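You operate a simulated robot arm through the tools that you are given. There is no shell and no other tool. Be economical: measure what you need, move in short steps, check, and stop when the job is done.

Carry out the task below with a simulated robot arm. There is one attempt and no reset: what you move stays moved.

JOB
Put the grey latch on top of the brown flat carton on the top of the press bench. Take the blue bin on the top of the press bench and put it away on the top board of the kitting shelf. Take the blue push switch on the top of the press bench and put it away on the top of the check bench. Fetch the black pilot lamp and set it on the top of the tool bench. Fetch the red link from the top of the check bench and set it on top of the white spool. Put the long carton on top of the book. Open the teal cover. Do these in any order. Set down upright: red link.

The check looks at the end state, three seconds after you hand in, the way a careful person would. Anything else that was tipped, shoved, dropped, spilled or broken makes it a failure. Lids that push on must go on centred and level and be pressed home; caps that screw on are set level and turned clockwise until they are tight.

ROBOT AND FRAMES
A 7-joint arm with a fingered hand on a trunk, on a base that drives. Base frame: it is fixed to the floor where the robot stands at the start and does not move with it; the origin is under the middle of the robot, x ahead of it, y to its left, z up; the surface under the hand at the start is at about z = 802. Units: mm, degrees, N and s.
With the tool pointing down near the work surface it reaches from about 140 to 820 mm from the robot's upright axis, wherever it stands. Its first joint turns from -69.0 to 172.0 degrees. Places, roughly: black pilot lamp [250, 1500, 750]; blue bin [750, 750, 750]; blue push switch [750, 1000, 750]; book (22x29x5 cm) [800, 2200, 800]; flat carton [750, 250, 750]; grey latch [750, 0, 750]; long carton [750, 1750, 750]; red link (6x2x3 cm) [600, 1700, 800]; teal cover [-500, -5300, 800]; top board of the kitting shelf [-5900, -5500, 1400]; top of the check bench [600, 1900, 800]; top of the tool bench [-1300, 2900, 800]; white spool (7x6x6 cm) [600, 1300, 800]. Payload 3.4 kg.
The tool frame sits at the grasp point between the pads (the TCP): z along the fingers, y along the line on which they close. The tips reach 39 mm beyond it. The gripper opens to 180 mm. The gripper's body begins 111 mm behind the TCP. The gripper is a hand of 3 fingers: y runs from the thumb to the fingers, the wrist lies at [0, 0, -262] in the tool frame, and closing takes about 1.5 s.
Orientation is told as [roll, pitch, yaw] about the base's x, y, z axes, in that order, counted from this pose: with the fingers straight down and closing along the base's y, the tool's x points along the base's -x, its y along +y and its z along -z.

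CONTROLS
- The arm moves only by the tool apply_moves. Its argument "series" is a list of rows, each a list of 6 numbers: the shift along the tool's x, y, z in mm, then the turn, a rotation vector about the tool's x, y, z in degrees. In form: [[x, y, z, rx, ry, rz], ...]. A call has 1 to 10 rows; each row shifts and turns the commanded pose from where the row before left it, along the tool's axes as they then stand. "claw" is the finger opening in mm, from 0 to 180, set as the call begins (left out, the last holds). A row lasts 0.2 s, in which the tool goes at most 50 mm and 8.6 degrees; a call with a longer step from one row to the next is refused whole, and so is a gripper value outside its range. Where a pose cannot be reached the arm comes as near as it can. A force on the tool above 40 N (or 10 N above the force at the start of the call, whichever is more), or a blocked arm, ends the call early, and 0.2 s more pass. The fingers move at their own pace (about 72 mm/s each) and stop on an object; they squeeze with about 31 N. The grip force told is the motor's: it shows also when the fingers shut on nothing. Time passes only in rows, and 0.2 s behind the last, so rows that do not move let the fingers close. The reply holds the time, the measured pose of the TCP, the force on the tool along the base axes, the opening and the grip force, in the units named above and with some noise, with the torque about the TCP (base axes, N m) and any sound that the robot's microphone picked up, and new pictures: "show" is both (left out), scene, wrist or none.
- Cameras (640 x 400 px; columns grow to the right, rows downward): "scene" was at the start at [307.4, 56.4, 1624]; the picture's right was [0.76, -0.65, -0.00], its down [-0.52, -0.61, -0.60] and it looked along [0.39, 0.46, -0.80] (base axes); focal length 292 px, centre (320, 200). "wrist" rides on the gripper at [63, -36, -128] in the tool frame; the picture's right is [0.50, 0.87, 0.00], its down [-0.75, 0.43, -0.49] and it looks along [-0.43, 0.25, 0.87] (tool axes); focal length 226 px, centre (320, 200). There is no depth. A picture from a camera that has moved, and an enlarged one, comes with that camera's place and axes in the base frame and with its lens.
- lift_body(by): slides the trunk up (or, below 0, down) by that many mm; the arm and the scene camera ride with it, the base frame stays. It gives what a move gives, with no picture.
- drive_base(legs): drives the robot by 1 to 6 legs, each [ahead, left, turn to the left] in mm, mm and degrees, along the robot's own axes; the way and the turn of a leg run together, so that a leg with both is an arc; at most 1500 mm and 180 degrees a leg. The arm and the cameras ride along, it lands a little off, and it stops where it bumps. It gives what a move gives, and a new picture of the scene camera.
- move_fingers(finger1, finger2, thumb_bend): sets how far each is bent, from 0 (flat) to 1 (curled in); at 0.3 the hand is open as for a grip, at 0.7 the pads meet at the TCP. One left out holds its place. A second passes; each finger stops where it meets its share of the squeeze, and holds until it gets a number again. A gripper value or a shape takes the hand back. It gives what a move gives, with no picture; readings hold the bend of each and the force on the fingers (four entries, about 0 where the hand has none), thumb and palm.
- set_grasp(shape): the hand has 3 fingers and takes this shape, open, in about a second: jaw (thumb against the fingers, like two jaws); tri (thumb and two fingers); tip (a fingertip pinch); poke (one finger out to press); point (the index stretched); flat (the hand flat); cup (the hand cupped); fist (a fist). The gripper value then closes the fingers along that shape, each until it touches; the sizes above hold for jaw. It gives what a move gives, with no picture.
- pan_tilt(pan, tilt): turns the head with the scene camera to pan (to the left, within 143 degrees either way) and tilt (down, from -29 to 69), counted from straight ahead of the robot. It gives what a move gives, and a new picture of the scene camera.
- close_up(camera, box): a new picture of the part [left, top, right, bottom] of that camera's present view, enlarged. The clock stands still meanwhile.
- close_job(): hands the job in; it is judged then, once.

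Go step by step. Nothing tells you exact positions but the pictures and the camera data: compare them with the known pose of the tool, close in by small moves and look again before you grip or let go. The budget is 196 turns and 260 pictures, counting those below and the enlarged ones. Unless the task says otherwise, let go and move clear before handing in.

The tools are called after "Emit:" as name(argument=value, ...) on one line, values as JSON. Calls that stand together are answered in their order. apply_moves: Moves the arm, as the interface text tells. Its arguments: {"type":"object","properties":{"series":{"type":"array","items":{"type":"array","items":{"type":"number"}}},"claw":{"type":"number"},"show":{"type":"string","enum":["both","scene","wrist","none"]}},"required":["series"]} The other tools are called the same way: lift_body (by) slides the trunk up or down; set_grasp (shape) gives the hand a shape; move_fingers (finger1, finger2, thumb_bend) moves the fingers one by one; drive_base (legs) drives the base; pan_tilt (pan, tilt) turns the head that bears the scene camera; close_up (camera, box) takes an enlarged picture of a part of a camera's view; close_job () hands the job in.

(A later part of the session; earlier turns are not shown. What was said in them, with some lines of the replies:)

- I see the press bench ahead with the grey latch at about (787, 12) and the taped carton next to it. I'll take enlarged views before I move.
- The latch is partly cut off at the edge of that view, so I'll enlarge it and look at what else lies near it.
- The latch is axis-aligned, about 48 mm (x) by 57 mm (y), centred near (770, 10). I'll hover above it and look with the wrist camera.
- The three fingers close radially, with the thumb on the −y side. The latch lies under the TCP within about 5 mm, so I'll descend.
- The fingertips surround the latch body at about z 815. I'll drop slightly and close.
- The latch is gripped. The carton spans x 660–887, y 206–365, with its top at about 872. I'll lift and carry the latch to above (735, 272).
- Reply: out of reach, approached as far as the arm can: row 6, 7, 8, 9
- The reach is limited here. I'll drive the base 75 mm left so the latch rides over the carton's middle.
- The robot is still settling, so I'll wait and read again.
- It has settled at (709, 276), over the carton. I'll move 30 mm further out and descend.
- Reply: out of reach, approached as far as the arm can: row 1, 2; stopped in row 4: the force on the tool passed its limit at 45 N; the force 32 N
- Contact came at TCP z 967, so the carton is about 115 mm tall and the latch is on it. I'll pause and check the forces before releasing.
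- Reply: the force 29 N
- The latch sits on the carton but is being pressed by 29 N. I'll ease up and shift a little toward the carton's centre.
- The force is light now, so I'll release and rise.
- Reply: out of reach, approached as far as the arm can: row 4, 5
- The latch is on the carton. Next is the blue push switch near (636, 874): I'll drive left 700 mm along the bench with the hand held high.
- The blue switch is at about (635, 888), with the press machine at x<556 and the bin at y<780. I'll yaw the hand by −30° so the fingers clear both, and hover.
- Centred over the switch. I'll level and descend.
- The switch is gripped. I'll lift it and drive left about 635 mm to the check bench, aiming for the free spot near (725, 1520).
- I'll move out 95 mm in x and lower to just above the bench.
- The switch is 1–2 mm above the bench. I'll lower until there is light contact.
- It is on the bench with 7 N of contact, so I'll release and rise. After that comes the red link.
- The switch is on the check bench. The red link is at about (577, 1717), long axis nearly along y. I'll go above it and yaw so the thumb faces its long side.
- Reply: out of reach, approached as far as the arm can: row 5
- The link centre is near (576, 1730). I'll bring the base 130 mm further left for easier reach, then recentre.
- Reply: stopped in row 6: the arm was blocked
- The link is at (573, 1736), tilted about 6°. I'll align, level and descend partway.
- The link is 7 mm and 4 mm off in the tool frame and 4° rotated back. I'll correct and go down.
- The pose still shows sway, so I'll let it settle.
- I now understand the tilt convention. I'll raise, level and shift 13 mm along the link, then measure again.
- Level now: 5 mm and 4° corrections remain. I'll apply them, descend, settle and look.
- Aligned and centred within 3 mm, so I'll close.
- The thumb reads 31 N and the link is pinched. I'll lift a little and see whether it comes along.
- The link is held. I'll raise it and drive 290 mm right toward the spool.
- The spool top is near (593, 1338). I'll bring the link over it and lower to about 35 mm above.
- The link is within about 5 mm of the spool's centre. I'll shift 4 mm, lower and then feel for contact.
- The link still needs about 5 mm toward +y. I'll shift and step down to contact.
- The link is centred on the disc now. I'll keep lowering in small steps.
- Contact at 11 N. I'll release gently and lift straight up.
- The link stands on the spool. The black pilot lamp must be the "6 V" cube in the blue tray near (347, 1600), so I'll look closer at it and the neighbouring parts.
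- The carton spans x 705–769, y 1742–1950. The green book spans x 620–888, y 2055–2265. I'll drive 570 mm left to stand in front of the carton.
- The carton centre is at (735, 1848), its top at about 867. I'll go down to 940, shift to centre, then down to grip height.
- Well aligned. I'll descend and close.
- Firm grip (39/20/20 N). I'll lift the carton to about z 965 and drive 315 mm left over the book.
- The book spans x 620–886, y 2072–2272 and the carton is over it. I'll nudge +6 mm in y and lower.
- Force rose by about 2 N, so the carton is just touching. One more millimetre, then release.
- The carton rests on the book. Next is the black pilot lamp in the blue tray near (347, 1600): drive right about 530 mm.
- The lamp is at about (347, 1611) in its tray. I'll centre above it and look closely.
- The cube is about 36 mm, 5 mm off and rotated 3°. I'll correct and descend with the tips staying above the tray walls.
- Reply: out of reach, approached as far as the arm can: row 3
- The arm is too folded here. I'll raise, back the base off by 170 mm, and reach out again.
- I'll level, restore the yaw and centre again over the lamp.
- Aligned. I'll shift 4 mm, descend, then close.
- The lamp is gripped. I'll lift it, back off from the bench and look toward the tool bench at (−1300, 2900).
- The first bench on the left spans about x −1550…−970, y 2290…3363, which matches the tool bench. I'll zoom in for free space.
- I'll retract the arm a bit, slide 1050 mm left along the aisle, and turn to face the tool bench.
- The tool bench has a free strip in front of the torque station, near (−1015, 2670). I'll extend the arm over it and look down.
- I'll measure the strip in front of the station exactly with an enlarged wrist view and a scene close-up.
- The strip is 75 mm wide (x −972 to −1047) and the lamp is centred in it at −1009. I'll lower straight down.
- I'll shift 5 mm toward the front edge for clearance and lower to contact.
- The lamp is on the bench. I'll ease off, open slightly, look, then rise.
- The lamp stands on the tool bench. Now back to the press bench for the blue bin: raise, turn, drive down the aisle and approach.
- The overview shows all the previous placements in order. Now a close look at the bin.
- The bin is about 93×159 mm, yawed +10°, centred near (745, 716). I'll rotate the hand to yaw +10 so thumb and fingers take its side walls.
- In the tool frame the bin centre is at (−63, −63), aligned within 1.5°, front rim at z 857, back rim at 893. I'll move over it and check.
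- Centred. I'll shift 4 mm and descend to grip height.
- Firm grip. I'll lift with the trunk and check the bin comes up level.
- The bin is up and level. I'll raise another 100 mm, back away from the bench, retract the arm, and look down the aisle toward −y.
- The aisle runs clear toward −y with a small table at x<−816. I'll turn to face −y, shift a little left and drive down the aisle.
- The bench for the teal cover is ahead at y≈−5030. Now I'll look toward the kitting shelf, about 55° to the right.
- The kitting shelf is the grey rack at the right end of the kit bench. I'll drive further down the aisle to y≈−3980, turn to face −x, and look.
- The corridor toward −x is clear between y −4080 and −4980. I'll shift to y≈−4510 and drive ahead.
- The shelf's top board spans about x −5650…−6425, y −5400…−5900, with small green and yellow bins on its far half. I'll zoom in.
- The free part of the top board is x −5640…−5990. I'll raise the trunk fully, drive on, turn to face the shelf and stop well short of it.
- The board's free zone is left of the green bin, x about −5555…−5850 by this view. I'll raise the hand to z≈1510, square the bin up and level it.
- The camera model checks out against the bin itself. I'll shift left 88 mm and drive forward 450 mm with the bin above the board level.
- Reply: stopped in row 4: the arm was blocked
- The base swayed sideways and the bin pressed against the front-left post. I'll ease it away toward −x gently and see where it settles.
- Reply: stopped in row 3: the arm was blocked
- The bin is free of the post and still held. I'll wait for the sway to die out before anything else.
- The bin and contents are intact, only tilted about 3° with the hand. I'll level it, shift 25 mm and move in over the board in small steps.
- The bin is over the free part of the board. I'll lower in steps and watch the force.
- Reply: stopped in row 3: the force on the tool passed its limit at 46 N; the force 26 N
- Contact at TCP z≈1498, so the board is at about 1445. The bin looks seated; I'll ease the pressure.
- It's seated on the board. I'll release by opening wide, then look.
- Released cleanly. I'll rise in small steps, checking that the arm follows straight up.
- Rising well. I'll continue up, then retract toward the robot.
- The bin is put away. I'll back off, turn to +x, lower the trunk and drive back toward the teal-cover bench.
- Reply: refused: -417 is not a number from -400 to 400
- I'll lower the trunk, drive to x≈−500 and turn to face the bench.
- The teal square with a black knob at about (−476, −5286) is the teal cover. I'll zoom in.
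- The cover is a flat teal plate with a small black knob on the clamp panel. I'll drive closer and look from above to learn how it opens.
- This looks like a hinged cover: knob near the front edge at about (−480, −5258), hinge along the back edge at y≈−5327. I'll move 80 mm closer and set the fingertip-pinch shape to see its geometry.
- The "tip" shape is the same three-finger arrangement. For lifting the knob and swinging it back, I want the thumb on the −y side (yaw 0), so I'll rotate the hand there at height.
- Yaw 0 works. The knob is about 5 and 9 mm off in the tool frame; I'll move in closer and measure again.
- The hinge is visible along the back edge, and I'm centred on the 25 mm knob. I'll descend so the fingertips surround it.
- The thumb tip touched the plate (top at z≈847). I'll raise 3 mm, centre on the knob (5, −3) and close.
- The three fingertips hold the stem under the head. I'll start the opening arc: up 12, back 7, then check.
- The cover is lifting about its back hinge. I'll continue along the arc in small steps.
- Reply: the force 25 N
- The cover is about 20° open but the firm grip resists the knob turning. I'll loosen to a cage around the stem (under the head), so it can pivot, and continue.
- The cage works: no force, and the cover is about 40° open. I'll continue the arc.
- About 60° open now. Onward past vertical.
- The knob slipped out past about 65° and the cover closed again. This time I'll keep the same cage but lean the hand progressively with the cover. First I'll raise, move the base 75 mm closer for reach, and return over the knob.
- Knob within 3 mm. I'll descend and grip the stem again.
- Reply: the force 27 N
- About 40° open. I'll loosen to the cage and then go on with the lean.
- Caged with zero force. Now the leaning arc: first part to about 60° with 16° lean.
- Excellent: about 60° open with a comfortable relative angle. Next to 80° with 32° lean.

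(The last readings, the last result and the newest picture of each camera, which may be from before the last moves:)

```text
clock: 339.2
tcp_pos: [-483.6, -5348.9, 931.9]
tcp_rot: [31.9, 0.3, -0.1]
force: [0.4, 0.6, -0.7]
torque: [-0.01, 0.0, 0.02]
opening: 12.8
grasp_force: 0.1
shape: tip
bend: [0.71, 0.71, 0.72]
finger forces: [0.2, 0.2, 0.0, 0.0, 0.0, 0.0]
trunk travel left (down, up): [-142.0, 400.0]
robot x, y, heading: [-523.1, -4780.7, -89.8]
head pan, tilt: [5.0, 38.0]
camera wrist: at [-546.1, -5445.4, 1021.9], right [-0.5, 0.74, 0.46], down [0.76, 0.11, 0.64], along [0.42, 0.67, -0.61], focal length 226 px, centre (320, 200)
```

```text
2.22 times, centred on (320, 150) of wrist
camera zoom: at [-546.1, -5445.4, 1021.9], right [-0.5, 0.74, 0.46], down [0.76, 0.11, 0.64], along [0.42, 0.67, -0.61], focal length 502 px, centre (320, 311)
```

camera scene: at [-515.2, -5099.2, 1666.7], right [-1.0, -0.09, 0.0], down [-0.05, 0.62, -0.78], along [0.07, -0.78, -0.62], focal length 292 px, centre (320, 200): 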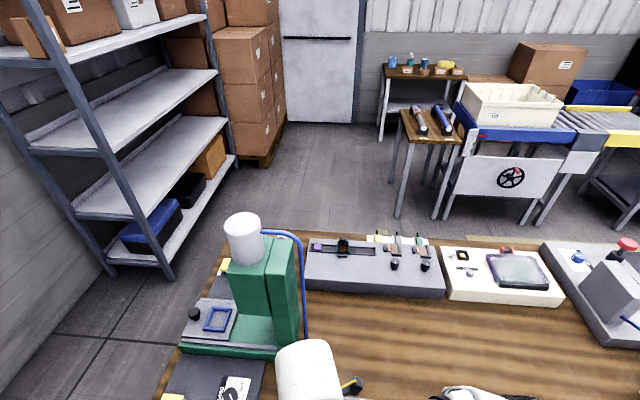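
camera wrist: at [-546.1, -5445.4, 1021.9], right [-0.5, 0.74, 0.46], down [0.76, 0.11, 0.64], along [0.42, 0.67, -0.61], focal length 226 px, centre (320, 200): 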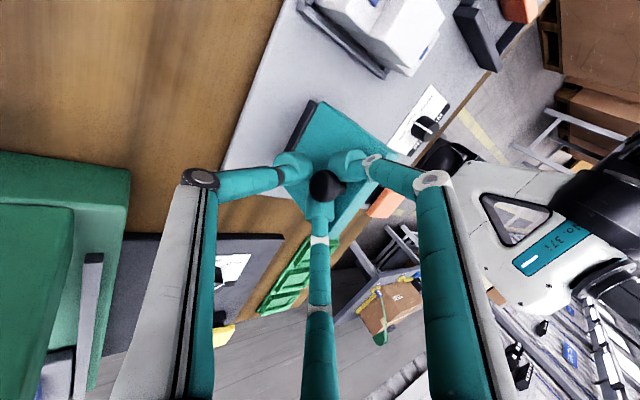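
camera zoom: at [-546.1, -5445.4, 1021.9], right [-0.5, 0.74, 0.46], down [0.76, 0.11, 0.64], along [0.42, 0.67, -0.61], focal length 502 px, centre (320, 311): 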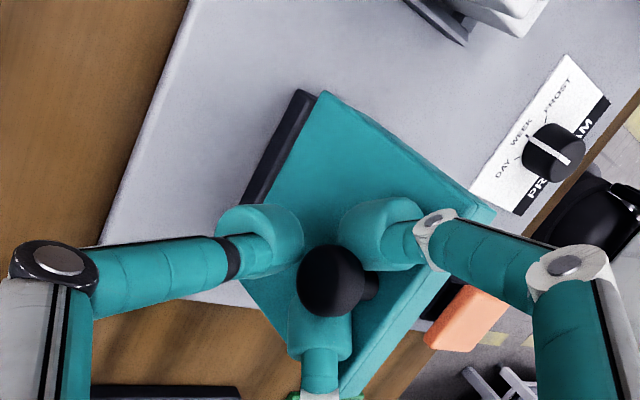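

About 80° open with the hand leaning 32°. I'll continue to about 100°.

Emit:
apply_moves(series=[[0, -7.1, -2.2, -4, 0, 0], [0, -6.9, -2.7, -4, 0, 0], [0, -7.9, -1.6, -4, 0, 0], [0, -7.8, -2.1, -4, 0, 0], [0, 0, 0, 0, 0, 0]], show="wrist")

Emit:
close_up(camera="wrist", box=[220, 60, 420, 240])

```text
clock: 340.4
tcp_pos: [-484.1, -5370.3, 926.7]
tcp_rot: [43.8, 0.2, 0.0]
force: [1.8, 1.0, -0.9]
torque: [-0.02, -0.01, -0.01]
opening: 13.6
grasp_force: 0.1
shape: tip
bend: [0.71, 0.71, 0.71]
finger forces: [0.5, 0.5, 0.0, 0.1, 1.3, 0.0]
out of reach, approached as far as the arm can: row 4
trunk travel left (down, up): [-142.0, 400.0]
robot x, y, heading: [-520.9, -4779.1, -90.1]
head pan, tilt: [5.0, 38.0]
camera wrist: at [-546.5, -5483.5, 993.3], right [-0.5, 0.63, 0.6], down [0.76, -0.03, 0.65], along [0.43, 0.78, -0.46], focal length 226 px, centre (320, 200)
```

wrist: 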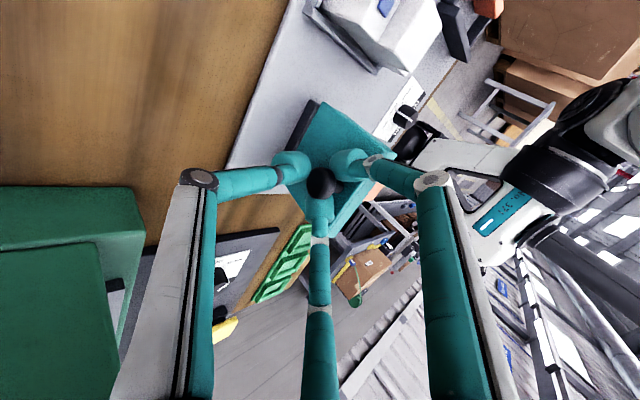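

```text
2.22 times, centred on (320, 150) of wrist
camera zoom: at [-546.5, -5483.5, 993.3], right [-0.5, 0.63, 0.6], down [0.76, -0.03, 0.65], along [0.43, 0.78, -0.46], focal length 502 px, centre (320, 311)
```

zoom: 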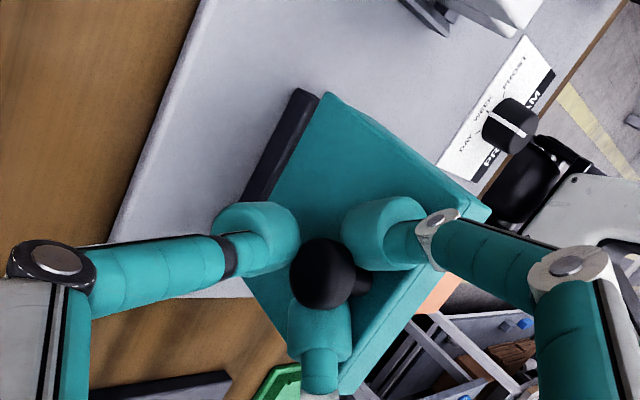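

The thumb now carries the knob lightly, so the cover is past vertical. I'm at the reach limit in lean; I'll ease the lean back while carrying the knob further back and down.

Emit:
apply_moves(series=[[0, -6.4, -0.8, 3, 0, 0], [0, -6.4, -0.7, 3, 0, 0], [0, -6.1, 0.3, 2, 0, 0], [0, -6.1, 0.4, 2, 0, 0], [0, 0, 0, 0, 0, 0]], show="wrist")

Emit:
close_up(camera="wrist", box=[220, 60, 420, 240])

```text
clock: 341.6
tcp_pos: [-485.9, -5389.9, 910.0]
tcp_rot: [33.8, 0.4, -0.1]
force: [-0.3, 0.8, -0.2]
torque: [0.0, 0.01, -0.04]
opening: 13.0
grasp_force: 0.0
shape: tip
bend: [0.71, 0.71, 0.72]
finger forces: [0.0, 0.0, 0.1, 0.0, 0.0, 0.0]
trunk travel left (down, up): [-142.0, 400.0]
robot x, y, heading: [-521.0, -4778.9, -90.2]
head pan, tilt: [5.0, 38.0]
camera wrist: at [-547.5, -5489.7, 995.5], right [-0.5, 0.72, 0.48], down [0.76, 0.09, 0.65], along [0.42, 0.69, -0.59], focal length 226 px, centre (320, 200)
```

wrist: 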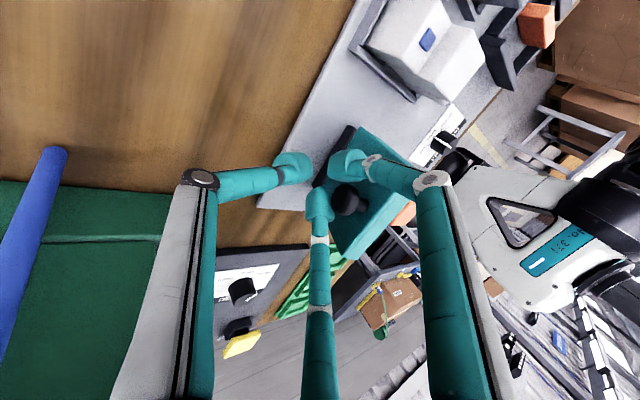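

```text
2.22 times, centred on (320, 150) of wrist
camera zoom: at [-547.5, -5489.7, 995.5], right [-0.5, 0.72, 0.48], down [0.76, 0.09, 0.65], along [0.42, 0.69, -0.59], focal length 502 px, centre (320, 311)
```

zoom: 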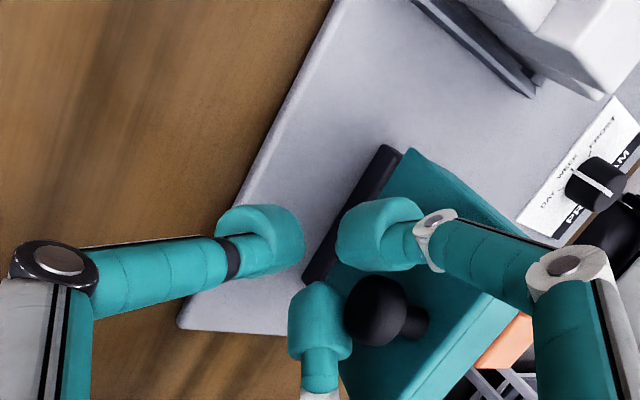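

The knob slipped out of the cage; I'll check whether the cover stays open.

Emit:
apply_moves(series=[[0, 0, 0, 0, 0, 0], [0, 0, 0, 0, 0, 0]])

Emit:
close_up(camera="wrist", box=[220, 60, 420, 240])

```text
clock: 342.2
tcp_pos: [-485.6, -5390.5, 910.7]
tcp_rot: [33.8, 0.3, -0.1]
force: [0.1, -0.8, -1.3]
torque: [0.05, -0.01, -0.02]
opening: 13.2
grasp_force: 0.1
shape: tip
bend: [0.71, 0.71, 0.72]
finger forces: [0.0, 0.0, 0.0, 0.0, 0.0, 0.0]
trunk travel left (down, up): [-142.0, 400.0]
robot x, y, heading: [-523.1, -4782.1, -89.7]
head pan, tilt: [5.0, 38.0]
camera scene: at [-514.5, -5099.1, 1666.7], right [-1.0, -0.09, 0.0], down [-0.05, 0.62, -0.78], along [0.07, -0.78, -0.62], focal length 292 px, centre (320, 200)
camera wrist: at [-547.4, -5489.6, 995.4], right [-0.5, 0.72, 0.48], down [0.76, 0.09, 0.65], along [0.42, 0.69, -0.59], focal length 226 px, centre (320, 200)
```

scene: 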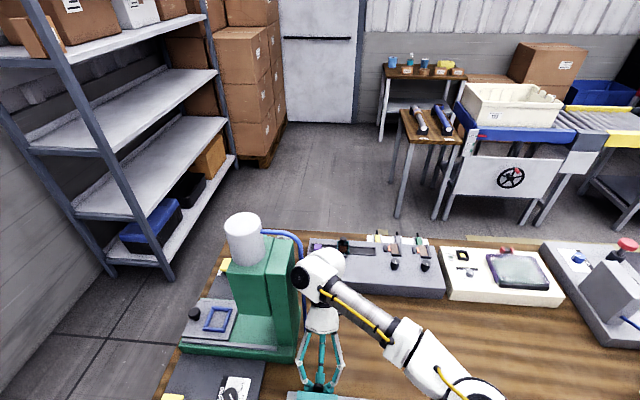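
wrist: 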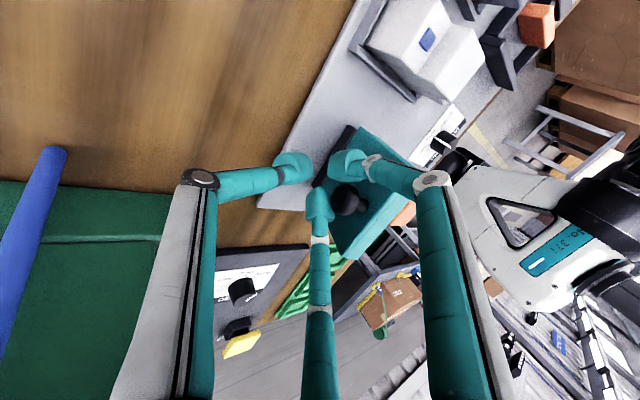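

```text
2.22 times, centred on (320, 150) of wrist
camera zoom: at [-547.4, -5489.6, 995.4], right [-0.5, 0.72, 0.48], down [0.76, 0.09, 0.65], along [0.42, 0.69, -0.59], focal length 502 px, centre (320, 311)
```

zoom: 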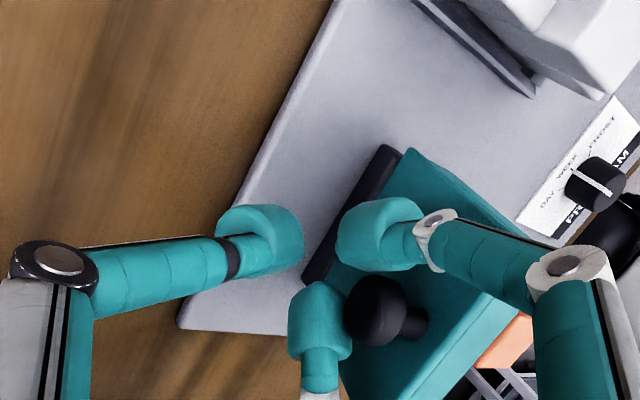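

The cover stands open by itself at about 98° (no force on the fingers). I'll straighten the hand away from it, then rise clear and retract above.

Emit:
apply_moves(series=[[0, -4, -2.5, 4, 0, 0], [0, -4, -2, 6, 0, 0], [0, -3, -1, 6, 0, 0], [0, -2, -0.5, 6, 0, 0], [0, -1, 0, 6, 0, 0], [0, -1, 0, 5.5, 0, 0], [0, 0, 0, 0, 0, 0]])

```text
clock: 343.9
tcp_pos: [-483.2, -5406.9, 909.3]
tcp_rot: [0.3, 0.3, -0.1]
force: [0.2, 0.3, -0.5]
torque: [-0.01, 0.02, 0.02]
opening: 12.9
grasp_force: 0.0
shape: tip
bend: [0.71, 0.71, 0.72]
finger forces: [0.0, 0.0, 0.0, 0.0, 0.0, 0.0]
trunk travel left (down, up): [-142.0, 400.0]
robot x, y, heading: [-518.2, -4779.5, -89.9]
head pan, tilt: [5.0, 38.0]
camera scene: at [-515.2, -5098.6, 1666.8], right [-1.0, -0.09, 0.0], down [-0.05, 0.62, -0.78], along [0.07, -0.78, -0.62], focal length 292 px, centre (320, 200)
camera wrist: at [-546.3, -5442.1, 1036.8], right [-0.5, 0.87, 0.01], down [0.76, 0.43, 0.49], along [0.42, 0.25, -0.87], focal length 226 px, centre (320, 200)
```

scene: 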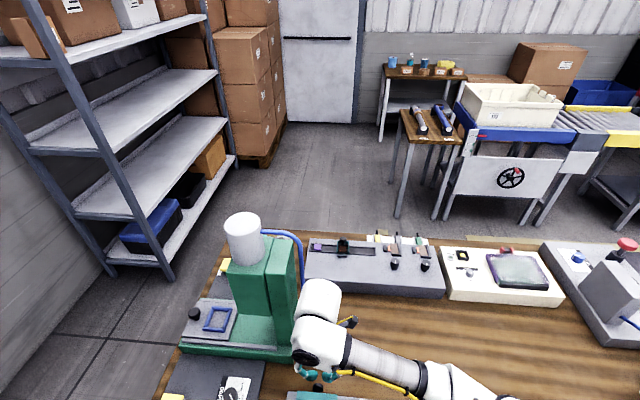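
wrist: 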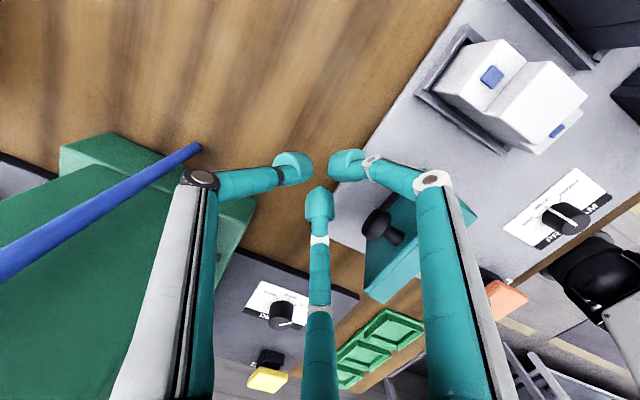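

The cover stands open with its knob pointing away. I'll rise straight up, then retract.

Emit:
apply_moves(series=[[0, 0, -25, 0, 0, 0], [0, 0, -35, 0, 0, 0], [0, 0, -40, 0, 0, 0], [0, 0, -40, 0, 0, 0], [0, 30, -20, 0, 0, 0], [0, 45, 0, 0, 0, 0], [0, 45, 0, 0, 0, 0], [0, 45, 0, 0, 0, 0], [0, 45, 0, 0, 0, 0], [0, 0, 0, 0, 0, 0]], show="wrist")

Emit:
drive_base(legs=[[-400, 0, 0]])

Emit:
close_up(camera="scene", box=[200, 130, 440, 330])

```text
clock: 346.1
tcp_pos: [-483.6, -5195.7, 1070.3]
tcp_rot: [0.4, 0.3, -0.1]
force: [0.2, -0.6, -0.3]
torque: [-0.01, 0.0, 0.0]
opening: 13.3
grasp_force: 0.1
shape: tip
bend: [0.71, 0.71, 0.72]
finger forces: [0.1, 0.0, 0.0, 0.0, 0.0, 0.0]
trunk travel left (down, up): [-142.0, 400.0]
robot x, y, heading: [-516.0, -4778.7, -89.8]
head pan, tilt: [5.0, 38.0]
camera wrist: at [-545.7, -5231.9, 1197.7], right [-0.5, 0.87, 0.01], down [0.76, 0.43, 0.49], along [0.42, 0.25, -0.87], focal length 226 px, centre (320, 200)
```

wrist: 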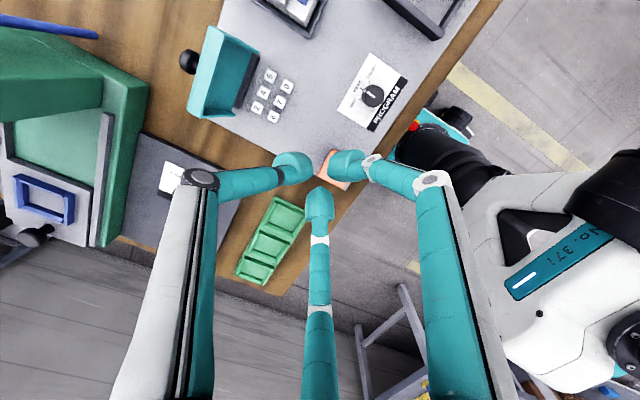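

```text
clock: 348.5
tcp_pos: [-485.2, -4797.3, 1070.8]
tcp_rot: [0.2, 0.3, 0.0]
force: [0.3, -0.1, 0.5]
torque: [-0.02, 0.04, 0.03]
opening: 13.1
grasp_force: 0.0
shape: tip
bend: [0.71, 0.71, 0.72]
finger forces: [0.1, 0.1, 0.0, 0.1, 0.0, 0.0]
trunk travel left (down, up): [-142.0, 400.0]
robot x, y, heading: [-524.5, -4384.7, -89.7]
head pan, tilt: [5.0, 38.0]
camera scene: at [-516.4, -4698.3, 1667.2], right [-1.0, -0.09, 0.0], down [-0.06, 0.62, -0.79], along [0.07, -0.78, -0.62], focal length 292 px, centre (320, 200)
```

scene: 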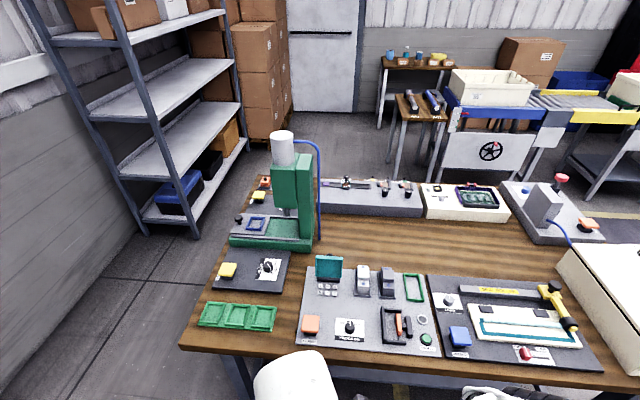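

```text
2.00 times, centred on (320, 230) of scene
camera zoom: at [-516.4, -4698.3, 1667.2], right [-1.0, -0.09, 0.0], down [-0.06, 0.62, -0.79], along [0.07, -0.78, -0.62], focal length 585 px, centre (320, 140)
```

zoom: 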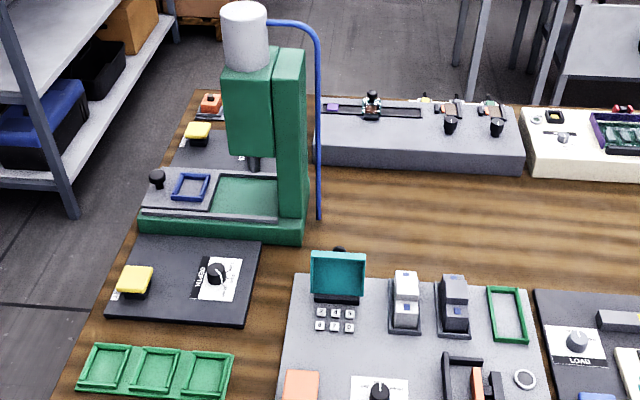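

The teal cover is standing open with the keypad showing, and the hand is clear. All seven items are done, so I'm handing in.

Emit:
close_job()

```text
The job is handed in.
```

All seven items are done and I've handed the job in. The result of the check hasn't come back.

- **Grey latch:** sits on the flat carton on the press bench.
- **Blue bin:** is on the top board of the kitting shelf with its contents still inside. On the way in, the robot swayed and the bin pressed against the shelf's front-left post. I freed it before setting it down, and nothing spilled.
- **Blue push switch:** is on the check bench.
- **Black pilot lamp:** is on the tool bench, close to the front edge in the narrow strip in front of the torque station.
- **Red link:** stands upright on the white spool.
- **Long carton:** rests on the green book.
- **Teal cover:** stands open on its own at about 98°. The first attempt slipped and the cover fell shut once before it was opened fully.
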